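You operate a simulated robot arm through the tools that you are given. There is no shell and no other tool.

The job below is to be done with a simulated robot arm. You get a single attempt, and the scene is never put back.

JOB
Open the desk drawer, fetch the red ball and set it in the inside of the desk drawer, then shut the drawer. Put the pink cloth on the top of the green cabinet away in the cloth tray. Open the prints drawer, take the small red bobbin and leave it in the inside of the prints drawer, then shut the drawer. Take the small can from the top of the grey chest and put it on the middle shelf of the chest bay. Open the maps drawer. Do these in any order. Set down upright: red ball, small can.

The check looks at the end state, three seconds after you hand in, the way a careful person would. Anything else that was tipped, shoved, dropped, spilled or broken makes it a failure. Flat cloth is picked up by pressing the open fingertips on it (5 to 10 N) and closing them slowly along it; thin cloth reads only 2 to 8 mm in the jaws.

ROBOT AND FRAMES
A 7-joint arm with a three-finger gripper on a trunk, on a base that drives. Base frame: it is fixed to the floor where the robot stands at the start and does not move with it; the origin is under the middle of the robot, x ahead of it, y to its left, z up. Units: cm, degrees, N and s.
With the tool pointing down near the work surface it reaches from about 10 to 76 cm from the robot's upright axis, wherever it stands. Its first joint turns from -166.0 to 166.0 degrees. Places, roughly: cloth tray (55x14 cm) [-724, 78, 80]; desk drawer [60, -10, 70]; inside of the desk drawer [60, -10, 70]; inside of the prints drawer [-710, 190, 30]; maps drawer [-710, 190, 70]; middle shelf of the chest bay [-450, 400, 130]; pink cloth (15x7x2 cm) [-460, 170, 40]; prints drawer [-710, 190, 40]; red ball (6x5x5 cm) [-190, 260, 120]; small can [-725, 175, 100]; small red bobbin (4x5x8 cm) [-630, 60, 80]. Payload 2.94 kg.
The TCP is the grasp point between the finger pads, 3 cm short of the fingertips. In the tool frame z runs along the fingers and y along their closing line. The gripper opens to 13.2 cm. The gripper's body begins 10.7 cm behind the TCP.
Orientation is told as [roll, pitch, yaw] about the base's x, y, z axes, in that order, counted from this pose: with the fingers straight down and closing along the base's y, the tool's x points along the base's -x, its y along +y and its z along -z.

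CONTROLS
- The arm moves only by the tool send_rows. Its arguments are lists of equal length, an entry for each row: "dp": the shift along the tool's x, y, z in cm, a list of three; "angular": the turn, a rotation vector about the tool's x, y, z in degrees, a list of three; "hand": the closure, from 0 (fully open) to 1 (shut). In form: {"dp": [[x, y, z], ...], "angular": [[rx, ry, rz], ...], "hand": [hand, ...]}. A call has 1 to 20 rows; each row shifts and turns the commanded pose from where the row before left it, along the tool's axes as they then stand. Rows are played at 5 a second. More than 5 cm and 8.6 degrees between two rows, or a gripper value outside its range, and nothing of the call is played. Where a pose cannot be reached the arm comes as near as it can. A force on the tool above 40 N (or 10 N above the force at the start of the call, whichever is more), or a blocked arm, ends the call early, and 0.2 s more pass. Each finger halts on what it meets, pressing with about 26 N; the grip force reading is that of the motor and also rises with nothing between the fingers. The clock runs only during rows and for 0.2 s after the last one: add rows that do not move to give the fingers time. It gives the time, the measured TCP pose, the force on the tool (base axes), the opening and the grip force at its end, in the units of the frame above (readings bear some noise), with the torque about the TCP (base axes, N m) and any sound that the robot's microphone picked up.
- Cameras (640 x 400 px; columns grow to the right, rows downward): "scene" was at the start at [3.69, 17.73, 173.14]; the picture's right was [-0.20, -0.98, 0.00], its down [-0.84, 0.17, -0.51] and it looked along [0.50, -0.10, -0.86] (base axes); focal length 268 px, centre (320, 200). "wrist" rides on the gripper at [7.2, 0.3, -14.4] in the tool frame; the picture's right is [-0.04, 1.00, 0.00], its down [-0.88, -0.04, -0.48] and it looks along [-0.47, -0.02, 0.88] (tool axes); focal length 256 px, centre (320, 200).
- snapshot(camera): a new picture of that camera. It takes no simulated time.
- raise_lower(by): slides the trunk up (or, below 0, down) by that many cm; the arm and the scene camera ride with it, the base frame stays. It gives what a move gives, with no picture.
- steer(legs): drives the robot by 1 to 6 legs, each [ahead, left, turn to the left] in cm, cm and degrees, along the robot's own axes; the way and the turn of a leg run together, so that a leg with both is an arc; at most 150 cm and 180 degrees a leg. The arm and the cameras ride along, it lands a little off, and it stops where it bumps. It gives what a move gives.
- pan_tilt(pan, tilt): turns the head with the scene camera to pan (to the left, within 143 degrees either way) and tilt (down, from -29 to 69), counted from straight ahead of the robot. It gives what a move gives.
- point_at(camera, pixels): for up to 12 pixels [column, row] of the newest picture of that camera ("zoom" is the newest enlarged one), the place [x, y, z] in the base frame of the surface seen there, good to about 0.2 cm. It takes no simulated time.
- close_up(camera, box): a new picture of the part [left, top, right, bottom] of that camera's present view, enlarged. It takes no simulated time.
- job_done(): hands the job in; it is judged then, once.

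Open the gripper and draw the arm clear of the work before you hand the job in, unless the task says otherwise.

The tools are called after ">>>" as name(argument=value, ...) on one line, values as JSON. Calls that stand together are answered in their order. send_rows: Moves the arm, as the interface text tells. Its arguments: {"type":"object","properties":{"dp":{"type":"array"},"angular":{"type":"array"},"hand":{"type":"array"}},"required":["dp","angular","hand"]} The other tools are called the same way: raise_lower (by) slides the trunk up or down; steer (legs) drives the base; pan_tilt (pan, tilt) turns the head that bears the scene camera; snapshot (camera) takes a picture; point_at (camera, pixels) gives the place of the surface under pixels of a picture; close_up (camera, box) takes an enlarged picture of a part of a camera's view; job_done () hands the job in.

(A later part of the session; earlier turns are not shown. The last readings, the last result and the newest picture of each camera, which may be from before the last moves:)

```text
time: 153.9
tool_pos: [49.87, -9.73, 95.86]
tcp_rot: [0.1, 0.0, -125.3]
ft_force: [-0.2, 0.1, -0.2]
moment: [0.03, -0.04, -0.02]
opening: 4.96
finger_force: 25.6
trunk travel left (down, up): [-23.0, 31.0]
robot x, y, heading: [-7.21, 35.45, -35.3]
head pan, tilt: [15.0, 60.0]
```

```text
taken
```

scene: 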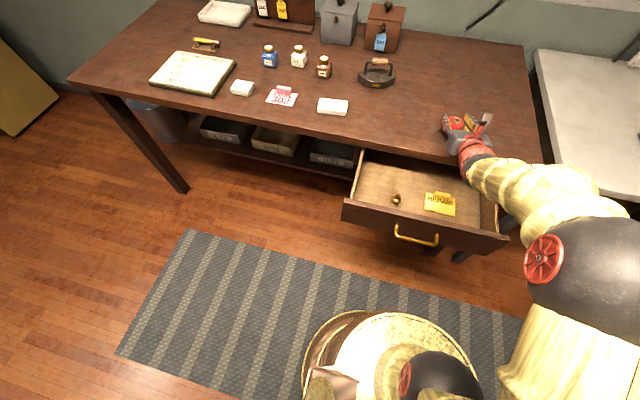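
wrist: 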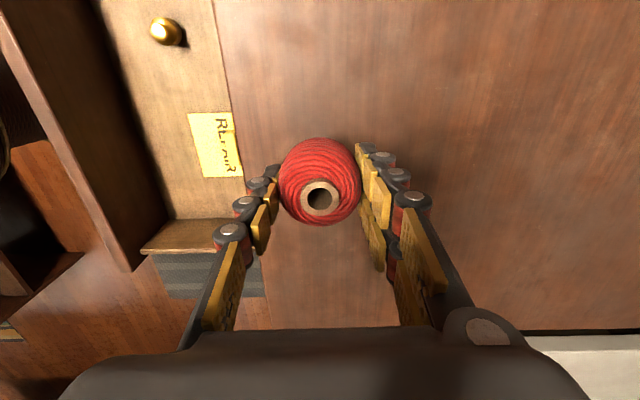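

The ball is held upright with the vertical hand. I carry it left and back over the drawer's free left part at about (45.9,16.6).

>>> send_rows(dp=[[2.75, -2.63, 0], [2.75, -2.63, 0], [2.75, -2.63, 0], [2.75, -2.63, 0], [2.75, -2.63, 0], [2.75, -2.63, 0], [2.75, -2.63, 0], [0, 0, 2], [0, 0, 2], [0, 0, 0]], angular=[[0, 0, 0], [0, 0, 0], [0, 0, 0], [0, 0, 0], [0, 0, 0], [0, 0, 0], [0, 0, 0], [0, 0, 0], [0, 0, 0], [0, 0, 0]], hand=[0.8, 0.8, 0.8, 0.8, 0.8, 0.8, 0.8, 0.8, 0.8, 0.8])

>>> snapshot(camera="wrist")

>>> close_up(camera="scene", box=[320, 100, 560, 250])

```text
time: 156.1
tool_pos: [45.82, 16.66, 91.75]
tcp_rot: [0.0, -0.1, -125.3]
ft_force: [0.0, 0.8, 0.0]
moment: [0.0, -0.02, 0.0]
opening: 4.96
finger_force: 25.7
trunk travel left (down, up): [-23.0, 31.0]
robot x, y, heading: [-7.04, 35.65, -35.6]
head pan, tilt: [15.0, 60.0]
```

```text
taken
```

wrist: 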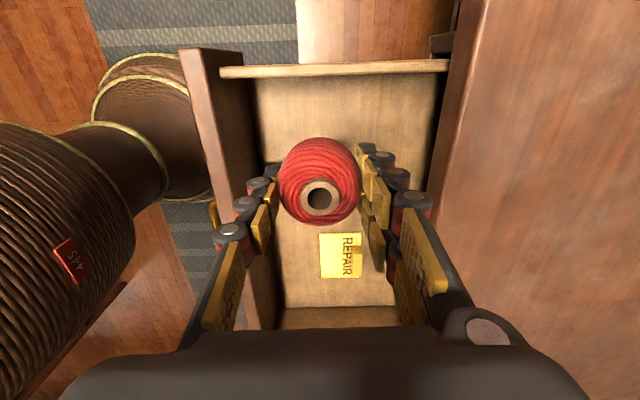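

```text
2.67 times, centred on (440, 175) of scene
```

zoom: 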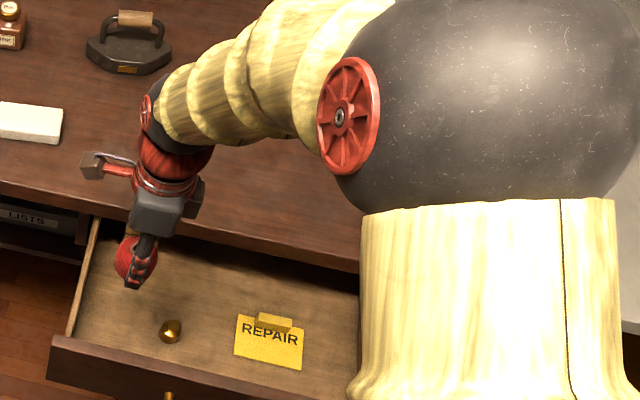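

The ball hangs over the free left part of the drawer. I lower it toward the floor at z 71.2, watching the force.

>>> send_rows(dp=[[0, 0, 3], [0, 0, 3], [0, 0, 3], [0, 0, 3], [0, 0, 2], [0, 0, 1], [0, 0, 0.7], [0, 0, 0]], angular=[[0, 0, 0], [0, 0, 0], [0, 0, 0], [0, 0, 0], [0, 0, 0], [0, 0, 0], [0, 0, 0], [0, 0, 0]], hand=[0.8, 0.8, 0.8, 0.8, 0.8, 0.8, 0.8, 0.8])

>>> snapshot(camera="wrist")

```text
time: 157.9
tool_pos: [45.75, 16.65, 76.03]
tcp_rot: [0.0, 0.1, -125.1]
ft_force: [-0.3, 0.1, 0.0]
moment: [0.05, 0.01, -0.01]
opening: 4.94
finger_force: 26.4
trunk travel left (down, up): [-23.0, 31.0]
robot x, y, heading: [-7.23, 35.78, -35.3]
head pan, tilt: [15.0, 60.0]
```

```text
taken
```

wrist: 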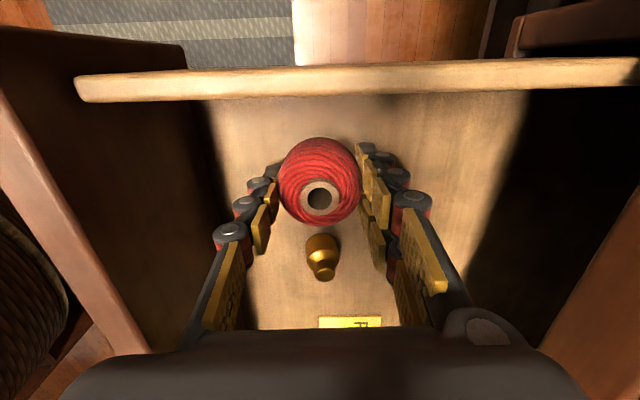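

All clear; the weight is at (322,257), behind the hand's plane. I lower the last bit by small steps.

>>> send_rows(dp=[[0, 0, 0.4], [0, 0, 0.3], [0, 0, 0.2], [0, 0, 0]], angular=[[0, 0, 0], [0, 0, 0], [0, 0, 0], [0, 0, 0]], hand=[0.8, 0.8, 0.8, 0.8])

```text
time: 158.9
tool_pos: [45.84, 16.75, 75.2]
tcp_rot: [0.1, -0.1, -125.3]
ft_force: [-0.3, 0.6, -0.5]
moment: [0.04, 0.0, -0.03]
opening: 4.92
finger_force: 25.9
trunk travel left (down, up): [-23.0, 31.0]
robot x, y, heading: [-7.15, 35.95, -35.4]
head pan, tilt: [15.0, 60.0]
```

>>> send_rows(dp=[[0, 0, 0.2], [0, 0, 0.15], [0, 0, 0]], angular=[[0, 0, 0], [0, 0, 0], [0, 0, 0]], hand=[0.8, 0.8, 0.8])

```text
time: 159.7
tool_pos: [45.96, 16.59, 74.92]
tcp_rot: [0.1, 0.0, -125.2]
ft_force: [-0.6, -0.7, 12.9]
moment: [0.01, 0.09, -0.02]
opening: 4.92
finger_force: 25.2
trunk travel left (down, up): [-23.0, 31.0]
robot x, y, heading: [-7.47, 35.72, -35.7]
head pan, tilt: [15.0, 60.0]
```

The ball touches the drawer floor (12.9 N). I open the fingers to 8 cm and rise straight up.

>>> send_rows(dp=[[0, 0, 0], [0, 0, 0], [0, 0, 0], [0, 0, 0], [0, 0, -1], [0, 0, -2], [0, 0, -3], [0, 0, -3], [0, 0, -3], [0, 0, -3], [0, 0, -3], [0, 0, 0]], angular=[[0, 0, 0], [0, 0, 0], [0, 0, 0], [0, 0, 0], [0, 0, 0], [0, 0, 0], [0, 0, 0], [0, 0, 0], [0, 0, 0], [0, 0, 0], [0, 0, 0], [0, 0, 0]], hand=[0.6, 0.55, 0.45, 0.4, 0.4, 0.4, 0.4, 0.4, 0.4, 0.4, 0.4, 0.4])

>>> snapshot(camera="wrist")

```text
time: 162.3
tool_pos: [45.79, 16.65, 92.75]
tcp_rot: [0.0, -0.1, -125.1]
ft_force: [-0.4, 0.3, -0.1]
moment: [0.0, 0.01, 0.01]
opening: 7.89
finger_force: 0.0
trunk travel left (down, up): [-23.0, 31.0]
robot x, y, heading: [-7.39, 35.14, -35.8]
head pan, tilt: [15.0, 60.0]
```

```text
taken
```

wrist: 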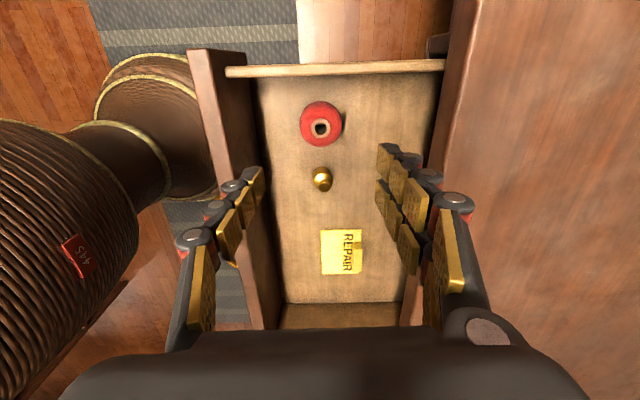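

The ball stands upright in the drawer, weight and note untouched. I back the base 14 cm and turn the hand so that the fingers lie along the bar, to push the drawer shut.

>>> steer(legs=[[-14, 0, 0.3]])

>>> send_rows(dp=[[-2, -1, 0], [-2, -1, 0], [-2, 0, 0], [-2, 0, 0], [-2, 0, 0], [-2, 0, 0], [-2, 0, 0], [0, 0, 0], [0, 0, 0], [0, 0, 0], [0, 0, 0], [0, 0, 0], [0, 0, 0], [0, 0, 0], [0, 0, 0], [0, 0, 0], [0, 0, 0], [0, 0, 0], [0, 0, 0]], angular=[[0, 0, 0], [0, 0, 0], [0, 0, 0], [0, 0, 0], [0, 0, 0], [0, 0, 0], [0, 0, 0], [0, 0, -8.2], [0, 0, -8.2], [0, 0, -8.2], [0, 0, -8.2], [0, 0, -8.2], [0, 0, -8.2], [0, 0, -8.2], [0, 0, -8.2], [0, 0, -8.2], [0, 0, -8.2], [0, 0, -8.0], [0, 0, 0]], hand=[0.4, 0.4, 0.5, 0.6, 0.65, 0.65, 0.65, 0.65, 0.65, 0.65, 0.65, 0.65, 0.65, 0.65, 0.65, 0.65, 0.65, 0.65, 0.65])

>>> snapshot(camera="wrist")

```text
time: 163.6
tool_pos: [34.39, 25.22, 92.81]
tcp_rot: [0.1, 0.0, -124.9]
ft_force: [0.0, -0.9, 0.2]
moment: [0.02, 0.01, 0.02]
opening: 7.95
finger_force: 0.1
trunk travel left (down, up): [-23.0, 31.0]
robot x, y, heading: [-18.48, 43.26, -35.4]
head pan, tilt: [15.0, 60.0]
```

```text
time: 167.6
tool_pos: [24.79, 14.84, 92.71]
tcp_rot: [0.1, 0.1, -34.8]
ft_force: [0.3, 0.3, 0.0]
moment: [0.01, 0.03, -0.02]
opening: 4.61
finger_force: 0.1
trunk travel left (down, up): [-23.0, 31.0]
robot x, y, heading: [-18.56, 43.71, -35.4]
head pan, tilt: [15.0, 60.0]
```

```text
taken
```

wrist: 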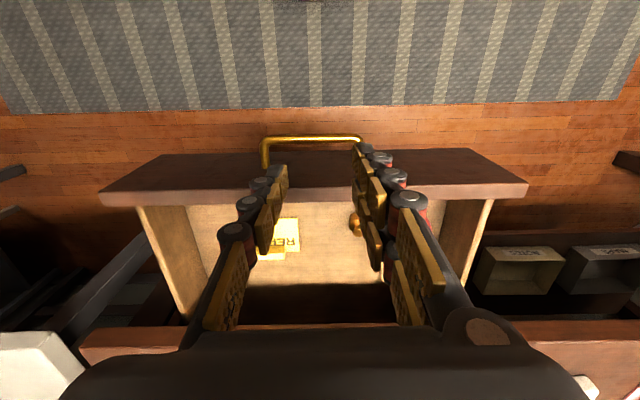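

The bar is seen from (263,140) to (360,138). I query it and the front's top edge.

>>> point_at(camera="wrist", pixels=[[310, 138], [285, 138], [345, 138], [310, 190], [310, 165], [310, 200], [110, 195], [520, 190]])

```text
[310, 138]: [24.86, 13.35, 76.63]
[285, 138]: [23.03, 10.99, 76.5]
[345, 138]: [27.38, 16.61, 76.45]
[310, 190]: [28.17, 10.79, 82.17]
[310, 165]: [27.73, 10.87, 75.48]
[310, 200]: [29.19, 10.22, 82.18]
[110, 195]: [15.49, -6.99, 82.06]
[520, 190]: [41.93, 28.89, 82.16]
```

I first drive 12 cm ahead again so that the arm can push all the way, moving the hand back in front of the bar.

>>> send_rows(dp=[[3, -0.4, 0], [3, -0.4, 0], [3, -0.4, 0], [3, 0, 0], [2.8, 0, 0], [0, 0, 0]], angular=[[0, 0, 0], [0, 0, 0], [0, 0, 0], [0, 0, 0], [0, 0, 0], [0, 0, 0]], hand=[0.65, 0.65, 0.65, 0.65, 0.65, 0.65])

>>> steer(legs=[[12, 0, 0]])

>>> snapshot(camera="wrist")

```text
time: 169.0
tool_pos: [11.86, 22.31, 92.78]
tcp_rot: [0.1, 0.0, -34.9]
ft_force: [-0.4, -0.3, -0.1]
moment: [-0.01, -0.02, -0.02]
opening: 4.59
finger_force: 0.1
trunk travel left (down, up): [-23.0, 31.0]
robot x, y, heading: [-18.92, 43.84, -35.4]
head pan, tilt: [15.0, 60.0]
```

```text
time: 170.3
tool_pos: [21.7, 15.22, 92.82]
tcp_rot: [0.0, 0.0, -34.9]
ft_force: [1.1, 0.2, 0.0]
moment: [0.03, -0.01, 0.02]
opening: 4.61
finger_force: 0.1
trunk travel left (down, up): [-23.0, 31.0]
robot x, y, heading: [-9.17, 36.18, -35.4]
head pan, tilt: [15.0, 60.0]
```

```text
taken
```

wrist: 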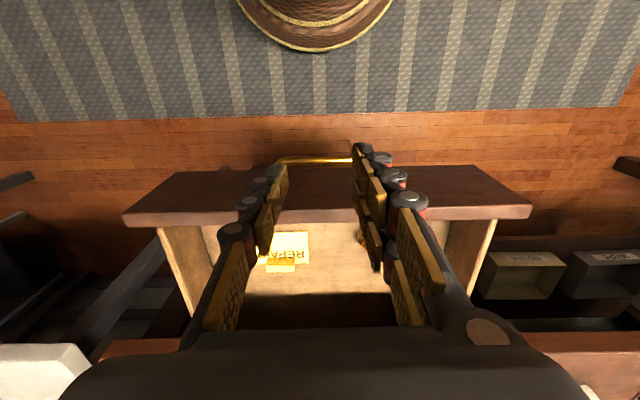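

The hand is in front of the bar at (21.7,15.2). I lower it to z 76.6.

>>> send_rows(dp=[[0, 0, 3], [0, 0, 3], [0, 0, 3], [0, 0, 3], [0, 0, 3], [0, 0, 1.2], [0, 0, 0]], angular=[[0, 0, 0], [0, 0, 0], [0, 0, 0], [0, 0, 0], [0, 0, 0], [0, 0, 0], [0, 0, 0]], hand=[0.65, 0.65, 0.65, 0.65, 0.65, 0.65, 0.65])

>>> snapshot(camera="wrist")

```text
time: 171.9
tool_pos: [21.67, 15.25, 76.59]
tcp_rot: [-0.1, 0.0, -34.8]
ft_force: [0.0, -0.3, 0.4]
moment: [-0.01, 0.0, -0.01]
opening: 4.6
finger_force: 0.0
trunk travel left (down, up): [-23.0, 31.0]
robot x, y, heading: [-9.13, 36.67, -35.3]
head pan, tilt: [15.0, 60.0]
```

```text
taken
```

wrist: 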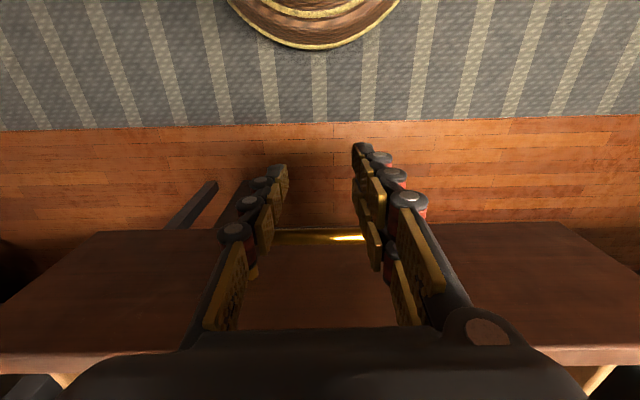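

The bar is right before the fingers. I push forward gently at about 6 cm/s.

>>> send_rows(dp=[[-0.6, 0, 0], [-0.9, 0, 0], [-1.2, 0, 0], [-1.2, 0, 0], [-1.2, 0, 0], [-1.2, 0, 0], [-1.2, 0, 0], [-1.2, 0, 0], [-1.2, 0, 0], [-1.2, 0, 0], [-1.2, 0, 0], [-1.2, 0, 0], [-1.2, 0, 0], [-1.2, 0, 0], [-1.2, 0, 0], [-1.2, 0, 0], [-1.2, 0, 0], [-1.0, 0, 0], [-0.8, 0, 0], [0, 0, 0]], angular=[[0, 0, 0], [0, 0, 0], [0, 0, 0], [0, 0, 0], [0, 0, 0], [0, 0, 0], [0, 0, 0], [0, 0, 0], [0, 0, 0], [0, 0, 0], [0, 0, 0], [0, 0, 0], [0, 0, 0], [0, 0, 0], [0, 0, 0], [0, 0, 0], [0, 0, 0], [0, 0, 0], [0, 0, 0], [0, 0, 0]], hand=[0.65, 0.65, 0.65, 0.65, 0.65, 0.65, 0.65, 0.65, 0.65, 0.65, 0.65, 0.65, 0.65, 0.65, 0.65, 0.65, 0.65, 0.65, 0.65, 0.65])

>>> snapshot(camera="scene")

```text
time: 176.1
tool_pos: [39.12, 3.15, 76.6]
tcp_rot: [0.1, -0.1, -34.8]
ft_force: [-0.4, 0.2, 0.2]
moment: [0.04, 0.03, 0.03]
opening: 4.63
finger_force: 0.1
trunk travel left (down, up): [-23.0, 31.0]
robot x, y, heading: [-8.95, 36.58, -35.0]
head pan, tilt: [15.0, 60.0]
```

```text
taken
```

scene: 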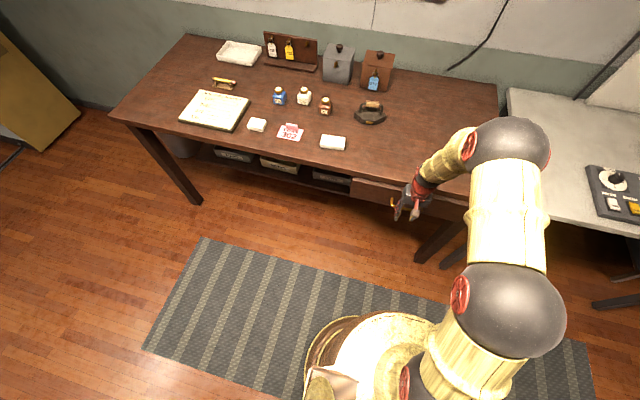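

The drawer is nearly shut. I push the last 4 cm in small steps until resistance.

>>> send_rows(dp=[[-0.8, 0, 0], [-0.8, 0, 0], [-0.8, 0, 0], [-0.6, 0, 0], [-0.5, 0, 0], [-0.4, 0, 0], [-0.3, 0, 0], [0, 0, 0]], angular=[[0, 0, 0], [0, 0, 0], [0, 0, 0], [0, 0, 0], [0, 0, 0], [0, 0, 0], [0, 0, 0], [0, 0, 0]], hand=[0.65, 0.65, 0.65, 0.65, 0.65, 0.65, 0.65, 0.65])

>>> snapshot(camera="wrist")

```text
time: 177.4
tool_pos: [41.38, 1.64, 76.15]
tcp_rot: [0.0, 1.0, -34.8]
ft_force: [-3.1, 2.7, -3.3]
moment: [-0.04, 0.18, 0.18]
opening: 4.62
finger_force: 0.4
trunk travel left (down, up): [-23.0, 31.0]
robot x, y, heading: [-9.07, 36.79, -35.2]
head pan, tilt: [15.0, 60.0]
stopped in row 6: the force on the tool passed its limit at 44 N (the readings are from after the stop); the commanded pose is now the measured one
```

```text
taken
```

wrist: 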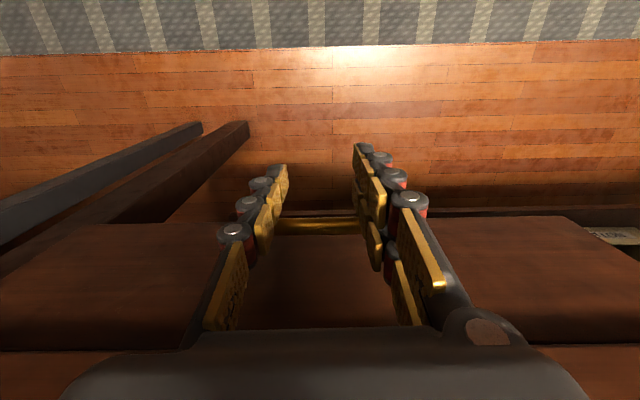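

The push met 44 N. I check the bar and front positions against the original shut values (bar (43.05,0.14), face (46.2,-2.2)).

>>> close_up(camera="wrist", box=[260, 190, 380, 265])

>>> point_at(camera="wrist", pixels=[[320, 224], [300, 224], [345, 222], [320, 260], [150, 280], [530, 280], [150, 370], [530, 360]])

```text
5.33 times, centred on (320, 228) of wrist
```

zoom: 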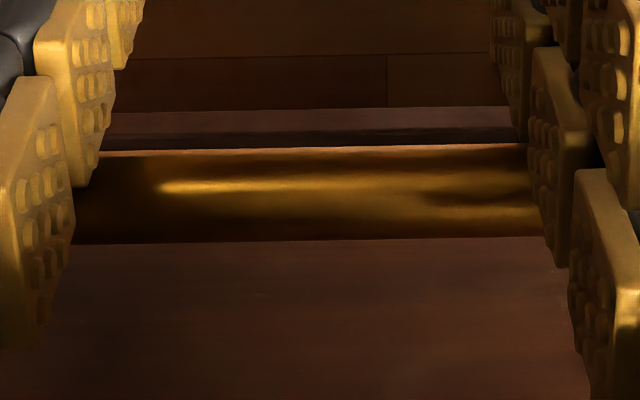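

```text
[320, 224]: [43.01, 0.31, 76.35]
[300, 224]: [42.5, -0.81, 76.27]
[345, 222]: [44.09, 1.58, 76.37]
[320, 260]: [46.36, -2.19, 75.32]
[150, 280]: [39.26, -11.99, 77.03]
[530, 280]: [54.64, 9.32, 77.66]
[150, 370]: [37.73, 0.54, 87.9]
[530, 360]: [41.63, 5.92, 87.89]
```

Bar and front are back at their shut positions, so the desk drawer is closed. I draw the hand back and up.

>>> send_rows(dp=[[2, 0, 0], [3, 0, 0], [3, 0, 0], [3, 0, -2], [3, 0, -3], [2, 0, -4], [2, 0, -4], [2, 0, -4], [0, 0, -4], [0, 0, -4], [0, 0, -4], [0, 0, 0]], angular=[[0, 0, 0], [0, -1, 0], [0, 0, 0], [0, 0, 0], [0, 0, 0], [0, 0, 0], [0, 0, 0], [0, 0, 0], [0, 0, 0], [0, 0, 0], [0, 0, 0], [0, 0, 0]], hand=[0.65, 0.65, 0.65, 0.65, 0.65, 0.65, 0.65, 0.65, 0.65, 0.65, 0.65, 0.65])

>>> pan_tilt(pan=-143, tilt=35)

>>> snapshot(camera="scene")

>>> point_at(camera="scene", pixels=[[50, 200], [100, 150], [200, 200], [200, 150], [300, 150], [250, 120], [350, 100], [400, 150], [150, 120], [320, 250], [450, 100], [200, 100]])

```text
time: 180.0
tool_pos: [25.03, 12.96, 105.42]
tcp_rot: [0.0, 0.0, -34.7]
ft_force: [-0.6, 0.3, 0.1]
moment: [-0.02, 0.0, 0.0]
opening: 4.61
finger_force: 0.1
trunk travel left (down, up): [-23.0, 31.0]
robot x, y, heading: [-8.89, 36.77, -35.4]
head pan, tilt: [15.0, 60.0]
```

```text
time: 182.4
tool_pos: [25.09, 12.95, 105.37]
tcp_rot: [0.0, 0.0, -34.7]
ft_force: [0.3, -0.3, -0.3]
moment: [-0.01, -0.02, -0.03]
opening: 4.62
finger_force: 0.0
trunk travel left (down, up): [-23.0, 31.0]
robot x, y, heading: [-9.06, 36.49, -35.4]
head pan, tilt: [-143.0, 35.0]
```

```text
taken
```

scene: 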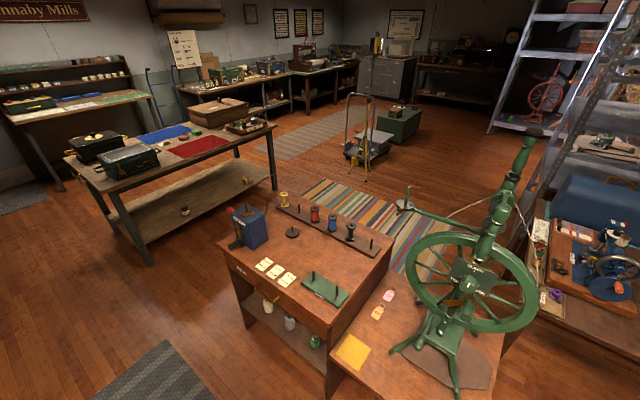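

```text
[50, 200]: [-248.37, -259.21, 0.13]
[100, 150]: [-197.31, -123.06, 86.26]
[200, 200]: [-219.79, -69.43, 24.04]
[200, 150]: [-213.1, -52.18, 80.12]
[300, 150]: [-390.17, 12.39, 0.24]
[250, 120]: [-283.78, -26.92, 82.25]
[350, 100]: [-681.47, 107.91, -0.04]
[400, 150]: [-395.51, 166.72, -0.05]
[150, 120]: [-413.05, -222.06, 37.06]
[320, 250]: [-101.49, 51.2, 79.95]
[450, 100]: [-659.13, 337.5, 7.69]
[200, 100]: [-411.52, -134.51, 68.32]
```

The way to the far end leads between the mats table (left) and the spool table (right). I query the feet and free floor along it.

>>> point_at(camera="scene", pixels=[[148, 264], [275, 188], [247, 326], [273, 130], [366, 181], [348, 158], [352, 166], [380, 130], [398, 145], [365, 98], [411, 106], [308, 112]])

>>> close_up(camera="scene", box=[250, 30, 490, 180])

```text
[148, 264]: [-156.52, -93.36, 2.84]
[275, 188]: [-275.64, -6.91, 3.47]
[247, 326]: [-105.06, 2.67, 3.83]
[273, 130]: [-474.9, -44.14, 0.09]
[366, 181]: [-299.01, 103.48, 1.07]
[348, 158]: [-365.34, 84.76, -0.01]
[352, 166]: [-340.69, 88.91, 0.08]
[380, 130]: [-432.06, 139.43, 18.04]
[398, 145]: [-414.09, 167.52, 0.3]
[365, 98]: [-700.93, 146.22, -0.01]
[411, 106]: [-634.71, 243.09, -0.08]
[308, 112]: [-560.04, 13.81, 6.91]
```

```text
2.67 times, centred on (370, 105) of scene
```

zoom: 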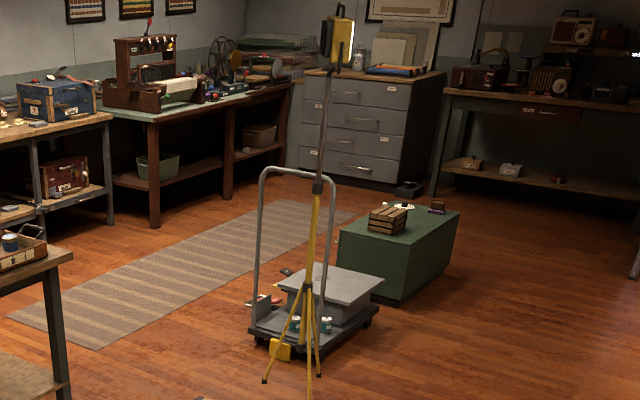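

The layout is clear: corridor at b≈-110 between the two tables, then left past the tripod and trolley. I pull the hand in closer and higher, then shift right 135 cm and turn around.

>>> send_rows(dp=[[2, 0, -3], [2, 0, -3], [2, 0, -3], [2, 0, -3], [2, 0, -2], [0, 0, 0]], angular=[[0, 0, 0], [0, 0, 0], [0, 0, 0], [0, 0, 0], [0, 0, 0], [0, 0, 0]], hand=[0.65, 0.65, 0.65, 0.65, 0.65, 0.65])

>>> steer(legs=[[0, -68, 0], [0, -67, 0]])

>>> steer(legs=[[0, 0, 90], [0, 0, 90.5]])

>>> pan_tilt(pan=0, tilt=30)

>>> snapshot(camera="scene")

```text
time: 183.8
tool_pos: [16.66, 18.69, 119.18]
tcp_rot: [0.0, 0.0, -34.8]
ft_force: [0.4, -0.9, -0.4]
moment: [0.0, -0.02, 0.01]
opening: 4.63
finger_force: 0.1
trunk travel left (down, up): [-23.0, 31.0]
robot x, y, heading: [-9.03, 36.47, -35.4]
head pan, tilt: [-143.0, 35.0]
```

```text
time: 190.9
tool_pos: [-61.16, -91.52, 119.23]
tcp_rot: [-0.1, -0.1, -34.5]
ft_force: [-0.7, 0.4, 0.8]
moment: [0.02, 0.02, -0.02]
opening: 4.61
finger_force: 0.1
trunk travel left (down, up): [-23.0, 31.0]
robot x, y, heading: [-87.4, -73.72, -35.1]
head pan, tilt: [-143.0, 35.0]
```

```text
time: 198.9
tool_pos: [-113.06, -55.94, 119.31]
tcp_rot: [0.0, -0.1, 145.7]
ft_force: [0.3, 0.1, 0.7]
moment: [-0.01, 0.03, 0.01]
opening: 4.61
finger_force: 0.0
trunk travel left (down, up): [-23.0, 31.0]
robot x, y, heading: [-87.2, -73.4, 145.1]
head pan, tilt: [-143.0, 35.0]
```

```text
time: 201.2
tool_pos: [-112.94, -55.92, 119.27]
tcp_rot: [0.0, -0.1, 145.8]
ft_force: [0.4, -0.3, 0.5]
moment: [0.01, 0.01, 0.0]
opening: 4.62
finger_force: 0.0
trunk travel left (down, up): [-23.0, 31.0]
robot x, y, heading: [-86.92, -73.74, 145.2]
head pan, tilt: [0.0, 30.0]
```

```text
taken
```

scene: 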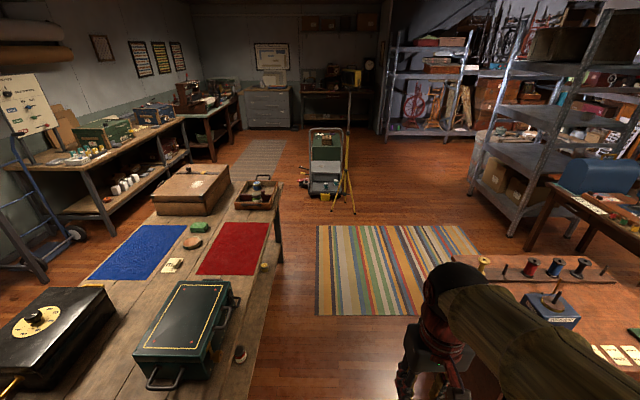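

Heading is 145°, the corridor ahead is free; trolley and tripod at (330,170). I query their edges and the rug side before driving.

>>> point_at(camera="scene", pixels=[[308, 197], [300, 185], [332, 213], [354, 214], [275, 235], [283, 230], [240, 160], [260, 130], [290, 128], [215, 160], [190, 165], [237, 132]])

>>> steer(legs=[[120, 0, 0], [84, 0, 0]])

>>> snapshot(camera="scene")

```text
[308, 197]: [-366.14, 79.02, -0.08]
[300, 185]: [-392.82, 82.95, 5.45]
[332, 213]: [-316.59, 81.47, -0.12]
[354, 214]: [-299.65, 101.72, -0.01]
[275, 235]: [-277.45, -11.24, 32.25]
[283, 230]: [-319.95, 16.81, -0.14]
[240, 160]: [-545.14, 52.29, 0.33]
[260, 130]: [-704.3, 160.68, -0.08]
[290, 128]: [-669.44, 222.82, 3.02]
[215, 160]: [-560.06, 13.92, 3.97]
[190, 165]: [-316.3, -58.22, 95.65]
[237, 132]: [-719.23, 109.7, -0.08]
```

```text
time: 211.3
tool_pos: [-280.75, 60.49, 119.24]
tcp_rot: [0.1, 0.0, 145.8]
ft_force: [0.4, 0.5, 0.6]
moment: [-0.03, 0.03, -0.01]
opening: 4.62
finger_force: 0.0
trunk travel left (down, up): [-23.0, 31.0]
robot x, y, heading: [-254.87, 42.77, 145.3]
head pan, tilt: [0.0, 30.0]
```

```text
taken
```

scene: 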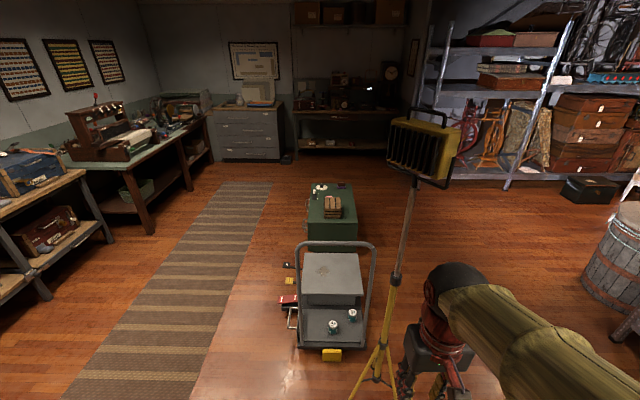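

Tripod with a floodlight stands right ahead; floor things lie left of the trolley. I query the floodlight and those things' extents.

>>> point_at(camera="scene", pixels=[[395, 145], [420, 160], [450, 150], [382, 290], [370, 370], [290, 300], [285, 280], [288, 265], [283, 303], [298, 348], [308, 240], [356, 245]])

```text
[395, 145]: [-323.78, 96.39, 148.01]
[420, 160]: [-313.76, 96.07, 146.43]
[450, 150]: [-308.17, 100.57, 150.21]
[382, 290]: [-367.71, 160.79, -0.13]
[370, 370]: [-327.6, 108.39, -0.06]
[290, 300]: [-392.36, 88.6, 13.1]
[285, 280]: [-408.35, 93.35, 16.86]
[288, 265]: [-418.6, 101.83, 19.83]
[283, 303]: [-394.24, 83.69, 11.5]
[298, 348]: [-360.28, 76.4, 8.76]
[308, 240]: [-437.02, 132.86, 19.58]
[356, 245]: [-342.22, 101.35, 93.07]
```

The floodlight begins at a≈310, so a bent path to the left is safe. I drive it in four legs up beside the green cabinet.

>>> steer(legs=[[20, 12, 0], [35, 63, 0], [120, 25, 0], [60, 0, 0]])

>>> snapshot(camera="scene")

>>> pan_tilt(pan=-70, tilt=45)

>>> snapshot(camera="scene")

>>> pan_tilt(pan=60, tilt=35)

>>> snapshot(camera="scene")

```text
time: 225.4
tool_pos: [-530.96, 110.46, 119.36]
tcp_rot: [0.0, -0.1, 146.1]
ft_force: [0.2, -0.5, 0.7]
moment: [0.04, -0.03, 0.0]
opening: 4.62
finger_force: 0.0
trunk travel left (down, up): [-23.0, 31.0]
robot x, y, heading: [-504.68, 92.43, 145.5]
head pan, tilt: [0.0, 30.0]
```

```text
taken
```

scene: 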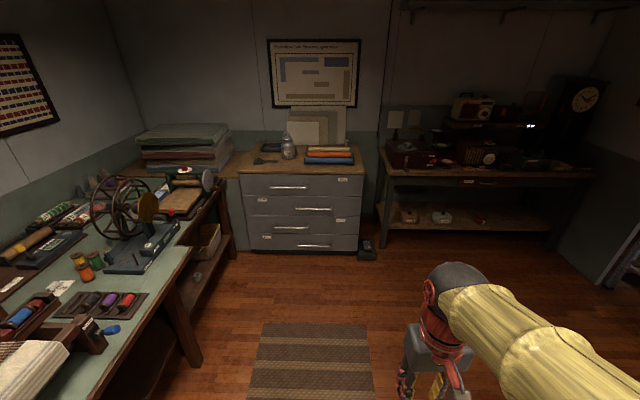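

```text
time: 226.8
tool_pos: [-531.08, 110.52, 119.3]
tcp_rot: [0.0, -0.2, 146.1]
ft_force: [0.1, -0.1, 0.1]
moment: [0.0, -0.03, 0.03]
opening: 4.64
finger_force: 0.1
trunk travel left (down, up): [-23.0, 31.0]
robot x, y, heading: [-504.84, 93.16, 145.6]
head pan, tilt: [-70.0, 45.0]
```

```text
taken
```

scene: 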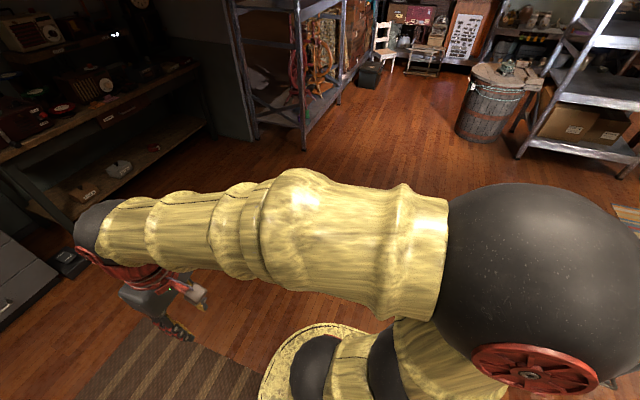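

```text
time: 228.9
tool_pos: [-530.98, 110.4, 119.15]
tcp_rot: [0.0, -0.1, 146.1]
ft_force: [0.1, 0.5, -0.1]
moment: [-0.02, 0.04, 0.01]
opening: 4.62
finger_force: 0.2
trunk travel left (down, up): [-23.0, 31.0]
robot x, y, heading: [-505.06, 93.09, 145.5]
head pan, tilt: [60.0, 35.0]
```

```text
taken
```

scene: 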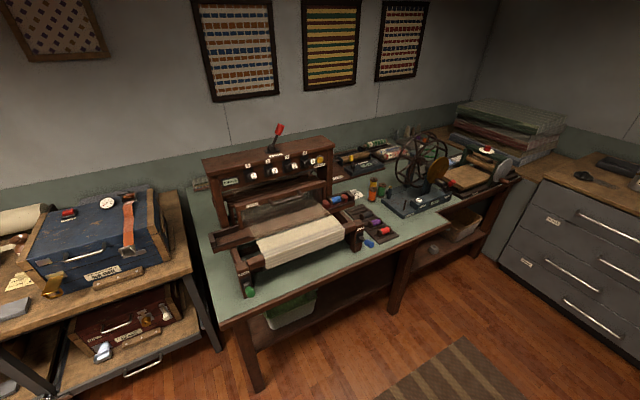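

The chest is ahead and the bench on the left. I zoom in on both to read labels and find the bobbin, tray and can.

>>> close_up(camera="scene", box=[320, 120, 560, 270])

>>> pan_tilt(pan=0, tilt=25)

>>> close_up(camera="scene", box=[210, 130, 400, 250])

>>> close_up(camera="scene", box=[0, 130, 260, 290])

```text
2.67 times, centred on (440, 195) of scene
```

zoom: 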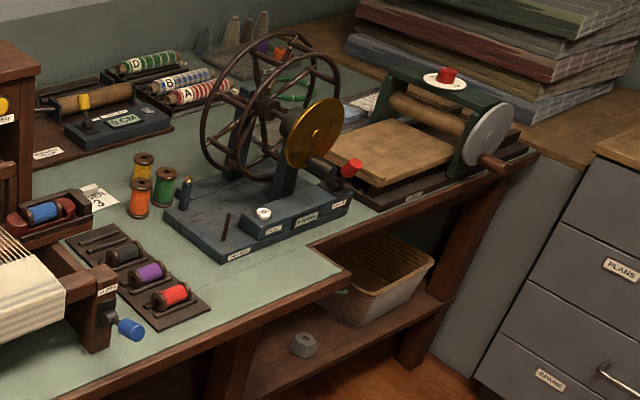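

```text
time: 230.2
tool_pos: [-531.03, 110.48, 119.21]
tcp_rot: [0.0, -0.1, 146.0]
ft_force: [-0.2, 0.6, 0.2]
moment: [0.03, -0.02, 0.0]
opening: 4.61
finger_force: 0.1
trunk travel left (down, up): [-23.0, 31.0]
robot x, y, heading: [-504.99, 92.51, 145.4]
head pan, tilt: [0.0, 25.0]
```

```text
3.33 times, centred on (305, 190) of scene
```

zoom: 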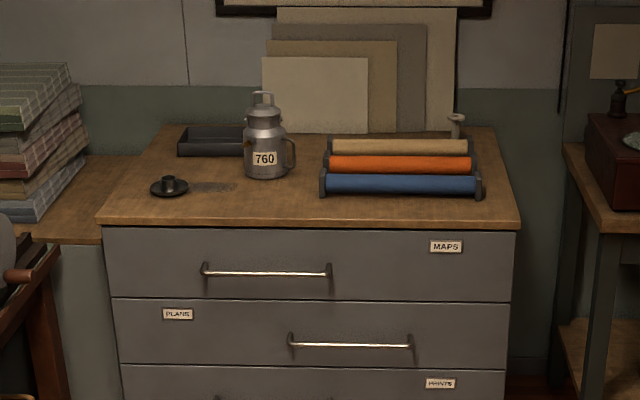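

```text
2.46 times, centred on (130, 210) of scene
```

zoom: 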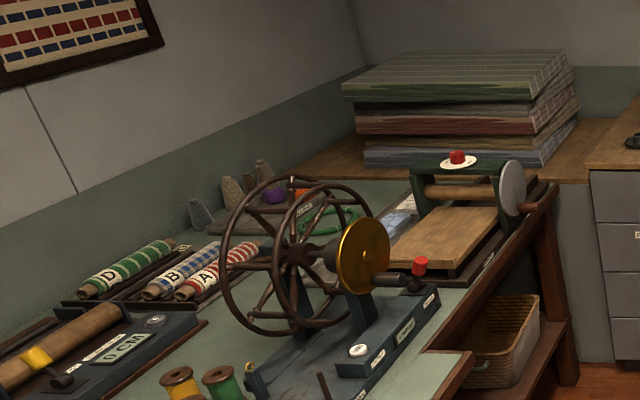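

Drawers read MAPS, PLANS, PRINTS, SPARE from the top; the can is the little churn "760". I query the positions of bobbins and of the long trays on the bench.

>>> point_at(camera="zoom", pixels=[[180, 380], [222, 380], [390, 225], [330, 215], [120, 265], [180, 275], [215, 265], [440, 235], [300, 215], [430, 110], [480, 250], [455, 345]])

>>> pan_tilt(pan=45, tilt=40)

>>> close_up(camera="scene", box=[180, 60, 500, 260])

```text
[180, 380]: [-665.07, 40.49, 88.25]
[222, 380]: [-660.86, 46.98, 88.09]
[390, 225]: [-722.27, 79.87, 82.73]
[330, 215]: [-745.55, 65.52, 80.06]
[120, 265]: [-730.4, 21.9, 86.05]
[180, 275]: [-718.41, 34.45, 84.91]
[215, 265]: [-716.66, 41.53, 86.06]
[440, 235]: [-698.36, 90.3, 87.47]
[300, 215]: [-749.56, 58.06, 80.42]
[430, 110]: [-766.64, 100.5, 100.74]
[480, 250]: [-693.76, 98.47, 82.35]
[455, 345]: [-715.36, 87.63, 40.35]
```

```text
time: 231.3
tool_pos: [-531.02, 110.58, 119.3]
tcp_rot: [0.0, -0.1, 146.1]
ft_force: [0.6, 0.4, 0.2]
moment: [-0.03, -0.03, -0.03]
opening: 4.61
finger_force: 0.1
trunk travel left (down, up): [-23.0, 31.0]
robot x, y, heading: [-505.23, 92.85, 145.4]
head pan, tilt: [45.0, 40.0]
```

```text
2.00 times, centred on (340, 160) of scene
```

zoom: 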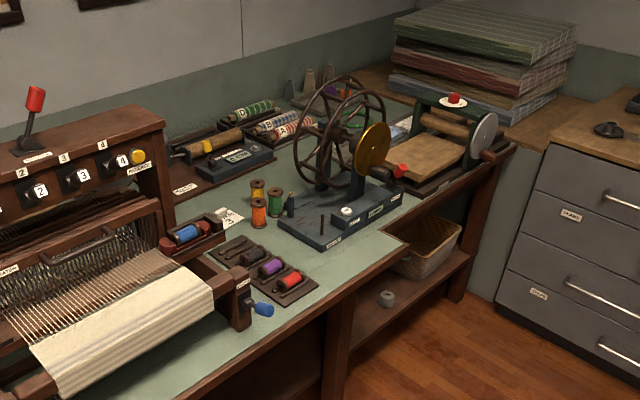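

>>> point_at(camera="zoom", pixels=[[290, 281], [300, 277], [278, 288], [270, 267], [260, 210], [395, 135], [410, 125], [350, 145], [380, 120], [200, 365], [310, 320], [400, 240]])

>>> close_up(camera="scene", box=[270, 150, 350, 200])

>>> close_up(camera="scene", box=[320, 80, 448, 160])

```text
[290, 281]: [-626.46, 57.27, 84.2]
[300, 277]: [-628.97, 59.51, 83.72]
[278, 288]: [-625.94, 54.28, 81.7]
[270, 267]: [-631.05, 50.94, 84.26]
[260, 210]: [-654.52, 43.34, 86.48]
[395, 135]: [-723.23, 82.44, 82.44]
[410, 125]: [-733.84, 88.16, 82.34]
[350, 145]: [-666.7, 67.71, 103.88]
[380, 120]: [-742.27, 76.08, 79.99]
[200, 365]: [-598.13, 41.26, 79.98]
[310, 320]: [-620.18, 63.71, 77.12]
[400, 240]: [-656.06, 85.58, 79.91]
```

```text
8.00 times, centred on (310, 175) of scene
```

zoom: 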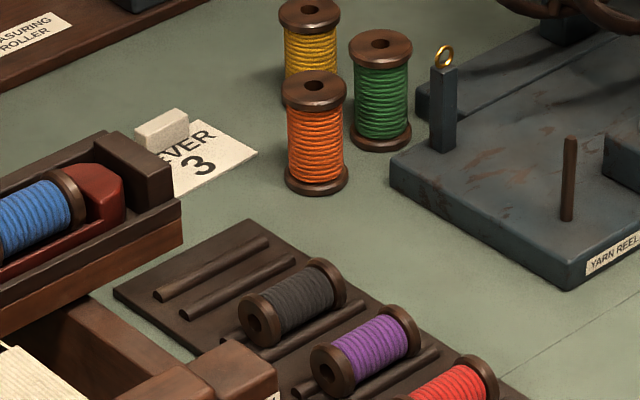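

```text
5.00 times, centred on (384, 120) of scene
```

zoom: 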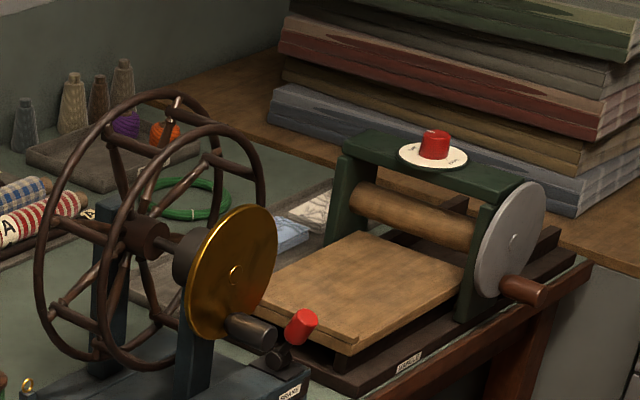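

The red bobbin lies on the rack at about (-627,57.5,82); the cloth tray is behind the wheel and press around (-723,82). I first deal with the chest: I query its handles and faces.

>>> pan_tilt(pan=0, tilt=30)

>>> close_up(camera="scene", box=[220, 140, 400, 260])

>>> point_at(camera="zoom", pixels=[[80, 165], [195, 168], [170, 250], [290, 248], [110, 300], [205, 300], [280, 370], [400, 372], [300, 140], [300, 330], [80, 130], [470, 130]])

```text
time: 232.4
tool_pos: [-531.03, 110.52, 119.23]
tcp_rot: [-0.1, -0.1, 146.0]
ft_force: [-0.1, 0.2, 0.0]
moment: [-0.02, 0.01, -0.01]
opening: 4.63
finger_force: 0.1
trunk travel left (down, up): [-23.0, 31.0]
robot x, y, heading: [-504.84, 93.31, 145.4]
head pan, tilt: [0.0, 30.0]
```

```text
3.33 times, centred on (310, 200) of scene
```

zoom: 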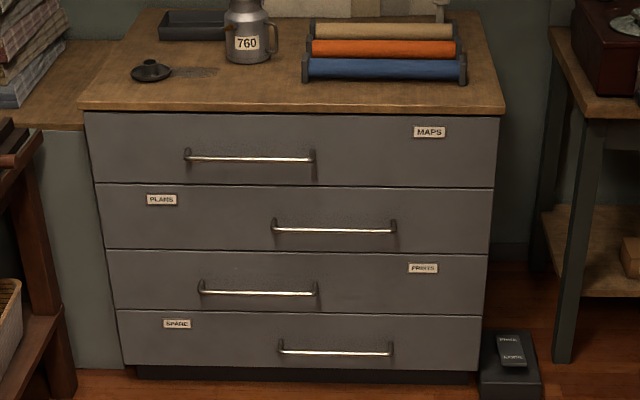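

```text
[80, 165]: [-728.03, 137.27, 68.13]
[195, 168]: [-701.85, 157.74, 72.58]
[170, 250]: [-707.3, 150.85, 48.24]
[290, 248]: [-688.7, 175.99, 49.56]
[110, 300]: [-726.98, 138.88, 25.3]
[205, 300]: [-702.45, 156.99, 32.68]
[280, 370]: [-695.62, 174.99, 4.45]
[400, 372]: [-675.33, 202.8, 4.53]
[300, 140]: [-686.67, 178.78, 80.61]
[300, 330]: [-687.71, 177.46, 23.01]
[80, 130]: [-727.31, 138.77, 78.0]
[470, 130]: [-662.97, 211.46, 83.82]
```

>>> point_at(camera="zoom", pixels=[[250, 159], [200, 158], [300, 160], [258, 293], [215, 292], [305, 293], [258, 265], [258, 305], [120, 270], [470, 270], [260, 120], [345, 230]])

```text
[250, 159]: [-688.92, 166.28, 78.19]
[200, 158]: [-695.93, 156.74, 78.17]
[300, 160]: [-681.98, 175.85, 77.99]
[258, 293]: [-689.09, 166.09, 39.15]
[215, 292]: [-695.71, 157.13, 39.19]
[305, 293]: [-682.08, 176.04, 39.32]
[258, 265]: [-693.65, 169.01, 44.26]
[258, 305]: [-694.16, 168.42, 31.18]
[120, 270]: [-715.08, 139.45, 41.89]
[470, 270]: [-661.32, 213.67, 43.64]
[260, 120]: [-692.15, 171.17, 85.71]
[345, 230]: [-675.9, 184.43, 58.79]
```

PRINTS bar runs from (-695.7,157.1) to (-682.1,176.0) at z 39.2, standing 5 cm off the face; the chest faces along -36°. I drive to stand about 70 cm before that bar, squarely.

>>> steer(legs=[[123, 46, -1.3]])

>>> pan_tilt(pan=0, tilt=50)

>>> snapshot(camera="scene")

```text
time: 239.1
tool_pos: [-658.49, 145.16, 119.33]
tcp_rot: [-0.1, -0.1, 144.4]
ft_force: [0.2, 0.6, -0.2]
moment: [-0.03, 0.01, -0.01]
opening: 4.64
finger_force: 0.1
trunk travel left (down, up): [-23.0, 31.0]
robot x, y, heading: [-632.94, 127.23, 144.1]
head pan, tilt: [0.0, 30.0]
```

```text
time: 239.9
tool_pos: [-658.35, 145.25, 119.32]
tcp_rot: [0.0, -0.2, 144.5]
ft_force: [-1.2, 0.3, -0.1]
moment: [0.0, -0.01, 0.03]
opening: 4.63
finger_force: 0.0
trunk travel left (down, up): [-23.0, 31.0]
robot x, y, heading: [-632.45, 126.76, 143.9]
head pan, tilt: [0.0, 50.0]
```

```text
taken
```

scene: 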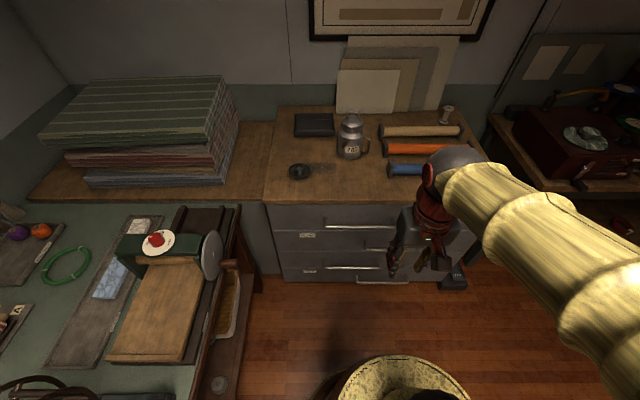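

The cloth tray is seen at left with a blue cloth at (110,278). I move the hand forward 20 cm, then turn it 90° and tilt 45° for the handle, as before.

>>> send_rows(dp=[[-4, 0, 0], [-4, 0, 0], [-4, 0, 0], [-4, 0, 0], [-4, 0, 0], [0, 0, 0], [0, 0, 0], [0, 0, 0], [0, 0, 0], [0, 0, 0], [0, 0, 0], [0, 0, 0], [0, 0, 0], [0, 0, 0], [0, 0, 0], [0, 0, 0], [0, 0, 0]], angular=[[0, 0, 0], [0, 0, 0], [0, 0, 0], [0, 0, 0], [0, 0, 0], [0, 0, 8.2], [0, 0, 8.2], [0, 0, 8.2], [0, 0, 8.2], [0, 0, 8.2], [0, 0, 8.2], [0, 0, 8.2], [0, 0, 8.2], [0, 0, 8.2], [0, 0, 8.2], [0, 0, 8.0], [0, 0, 0]], hand=[0.7, 0.7, 0.7, 0.7, 0.7, 0.7, 0.7, 0.7, 0.7, 0.7, 0.7, 0.7, 0.7, 0.7, 0.7, 0.7, 0.7])

>>> send_rows(dp=[[0, 0, 0], [0, 0, 0], [0, 0, 0], [0, 0, 0], [0, 0, 0], [0, 0, 0], [0, 0, 0]], angular=[[-7.5, 0, 0], [-7.5, 0, 0], [-7.5, 0, 0], [-7.5, 0, 0], [-7.5, 0, 0], [-7.5, 0, 0], [0, 0, 0]], hand=[0.7, 0.7, 0.7, 0.7, 0.7, 0.7, 0.7])

>>> raise_lower(by=-22.5)

>>> snapshot(camera="wrist")

```text
time: 243.5
tool_pos: [-674.81, 156.88, 119.33]
tcp_rot: [0.1, 0.1, 54.4]
ft_force: [1.8, 0.0, 0.0]
moment: [-0.01, 0.02, 0.0]
opening: 3.94
finger_force: 0.0
trunk travel left (down, up): [-23.0, 31.0]
robot x, y, heading: [-632.86, 126.68, 144.1]
head pan, tilt: [0.0, 50.0]
```

```text
time: 245.1
tool_pos: [-674.76, 156.82, 119.35]
tcp_rot: [45.2, 0.0, 54.5]
ft_force: [0.1, 0.9, 0.1]
moment: [0.01, 0.0, 0.01]
opening: 3.96
finger_force: 0.1
trunk travel left (down, up): [-23.0, 31.0]
robot x, y, heading: [-632.82, 127.29, 143.9]
head pan, tilt: [0.0, 50.0]
```

```text
time: 247.5
tool_pos: [-674.68, 156.82, 96.87]
tcp_rot: [45.1, -0.1, 54.4]
ft_force: [0.1, -0.1, -0.4]
moment: [-0.02, -0.01, -0.02]
opening: 3.97
finger_force: 0.0
trunk travel left (down, up): [-0.5, 53.5]
robot x, y, heading: [-632.71, 127.05, 144.1]
head pan, tilt: [0.0, 50.0]
```

```text
taken
```

wrist: 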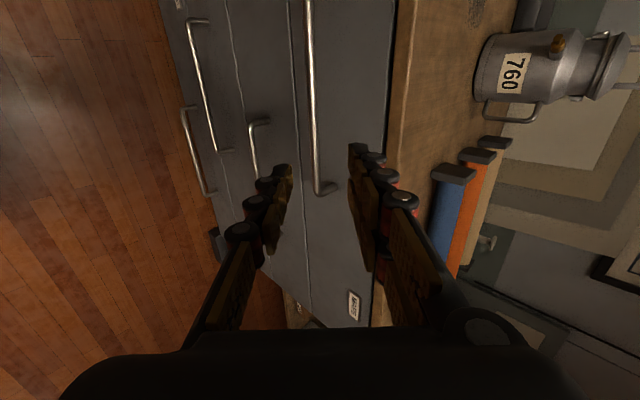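

The hand is in the 45° posture with the trunk down. I lower the hand straight down 47 cm in front of the chest.

>>> send_rows(dp=[[0, -3.3, 3.3], [0, -3.3, 3.3], [0, -3.3, 3.3], [0, -3.3, 3.3], [0, -3.3, 3.3], [0, -3.3, 3.3], [0, -3.3, 3.3], [0, -3.3, 3.3], [0, -3.3, 3.3], [0, -3.3, 3.3], [0, 0, 0]], angular=[[0, 0, 0], [0, 0, 0], [0, 0, 0], [0, 0, 0], [0, 0, 0], [0, 0, 0], [0, 0, 0], [0, 0, 0], [0, 0, 0], [0, 0, 0], [0, 0, 0]], hand=[0.7, 0.7, 0.7, 0.7, 0.7, 0.7, 0.7, 0.7, 0.7, 0.7, 0.7])

>>> snapshot(camera="wrist")

>>> snapshot(camera="scene")

```text
time: 249.9
tool_pos: [-674.56, 156.87, 50.06]
tcp_rot: [45.0, 0.1, 54.5]
ft_force: [-1.1, 0.1, -0.2]
moment: [0.01, -0.01, 0.0]
opening: 3.95
finger_force: 0.0
trunk travel left (down, up): [-0.5, 53.5]
robot x, y, heading: [-632.65, 127.41, 144.0]
head pan, tilt: [0.0, 50.0]
```

```text
taken
```

wrist: 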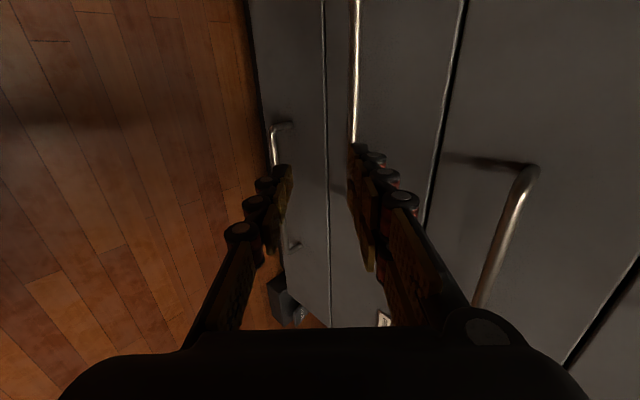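

```text
taken
```

scene: 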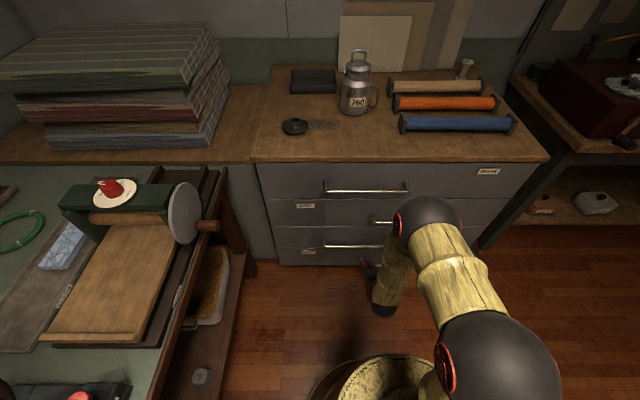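

The PRINTS bar shows at column 356 in the wrist picture. I query it for the final approach.

>>> point_at(camera="wrist", pixels=[[356, 20], [356, 60], [355, 120], [300, 200], [340, 250], [440, 60]])

```text
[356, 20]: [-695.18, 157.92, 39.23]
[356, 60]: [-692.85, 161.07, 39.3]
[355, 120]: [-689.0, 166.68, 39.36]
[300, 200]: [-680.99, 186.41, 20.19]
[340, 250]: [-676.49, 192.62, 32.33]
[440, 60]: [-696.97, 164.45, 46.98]
```

I move aligned to 9 cm before the bar, then check.

>>> send_rows(dp=[[0.2, 1.5, 3.2], [0.2, 1.5, 3.2], [0, 1.45, 3.3], [0, 0, 0]], angular=[[0, 0, 0], [0, 0, 0], [0, 0, 0], [0, 0, 0]], hand=[0.73, 0.75, 0.76, 0.76])

>>> snapshot(camera="wrist")

>>> point_at(camera="wrist", pixels=[[320, 60], [320, 100], [325, 130], [318, 150]])

```text
time: 250.9
tool_pos: [-683.25, 162.43, 46.48]
tcp_rot: [45.1, -0.1, 54.5]
ft_force: [0.4, -0.4, 0.4]
moment: [0.04, 0.03, 0.02]
opening: 3.17
finger_force: 0.0
trunk travel left (down, up): [-0.5, 53.5]
robot x, y, heading: [-632.79, 127.05, 144.1]
head pan, tilt: [0.0, 50.0]
```

```text
taken
```

wrist: 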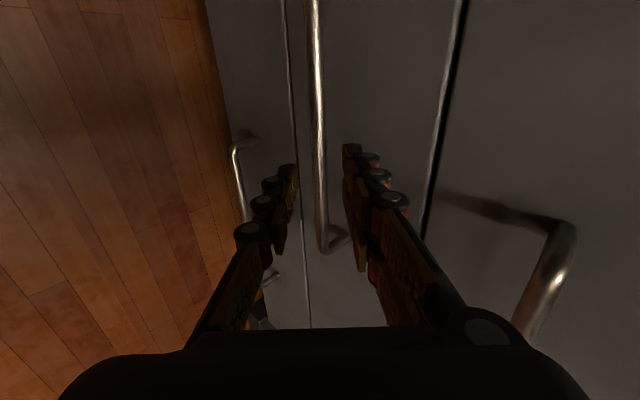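

```text
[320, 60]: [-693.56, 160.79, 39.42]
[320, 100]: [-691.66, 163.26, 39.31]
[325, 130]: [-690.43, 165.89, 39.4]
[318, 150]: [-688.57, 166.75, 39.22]
```

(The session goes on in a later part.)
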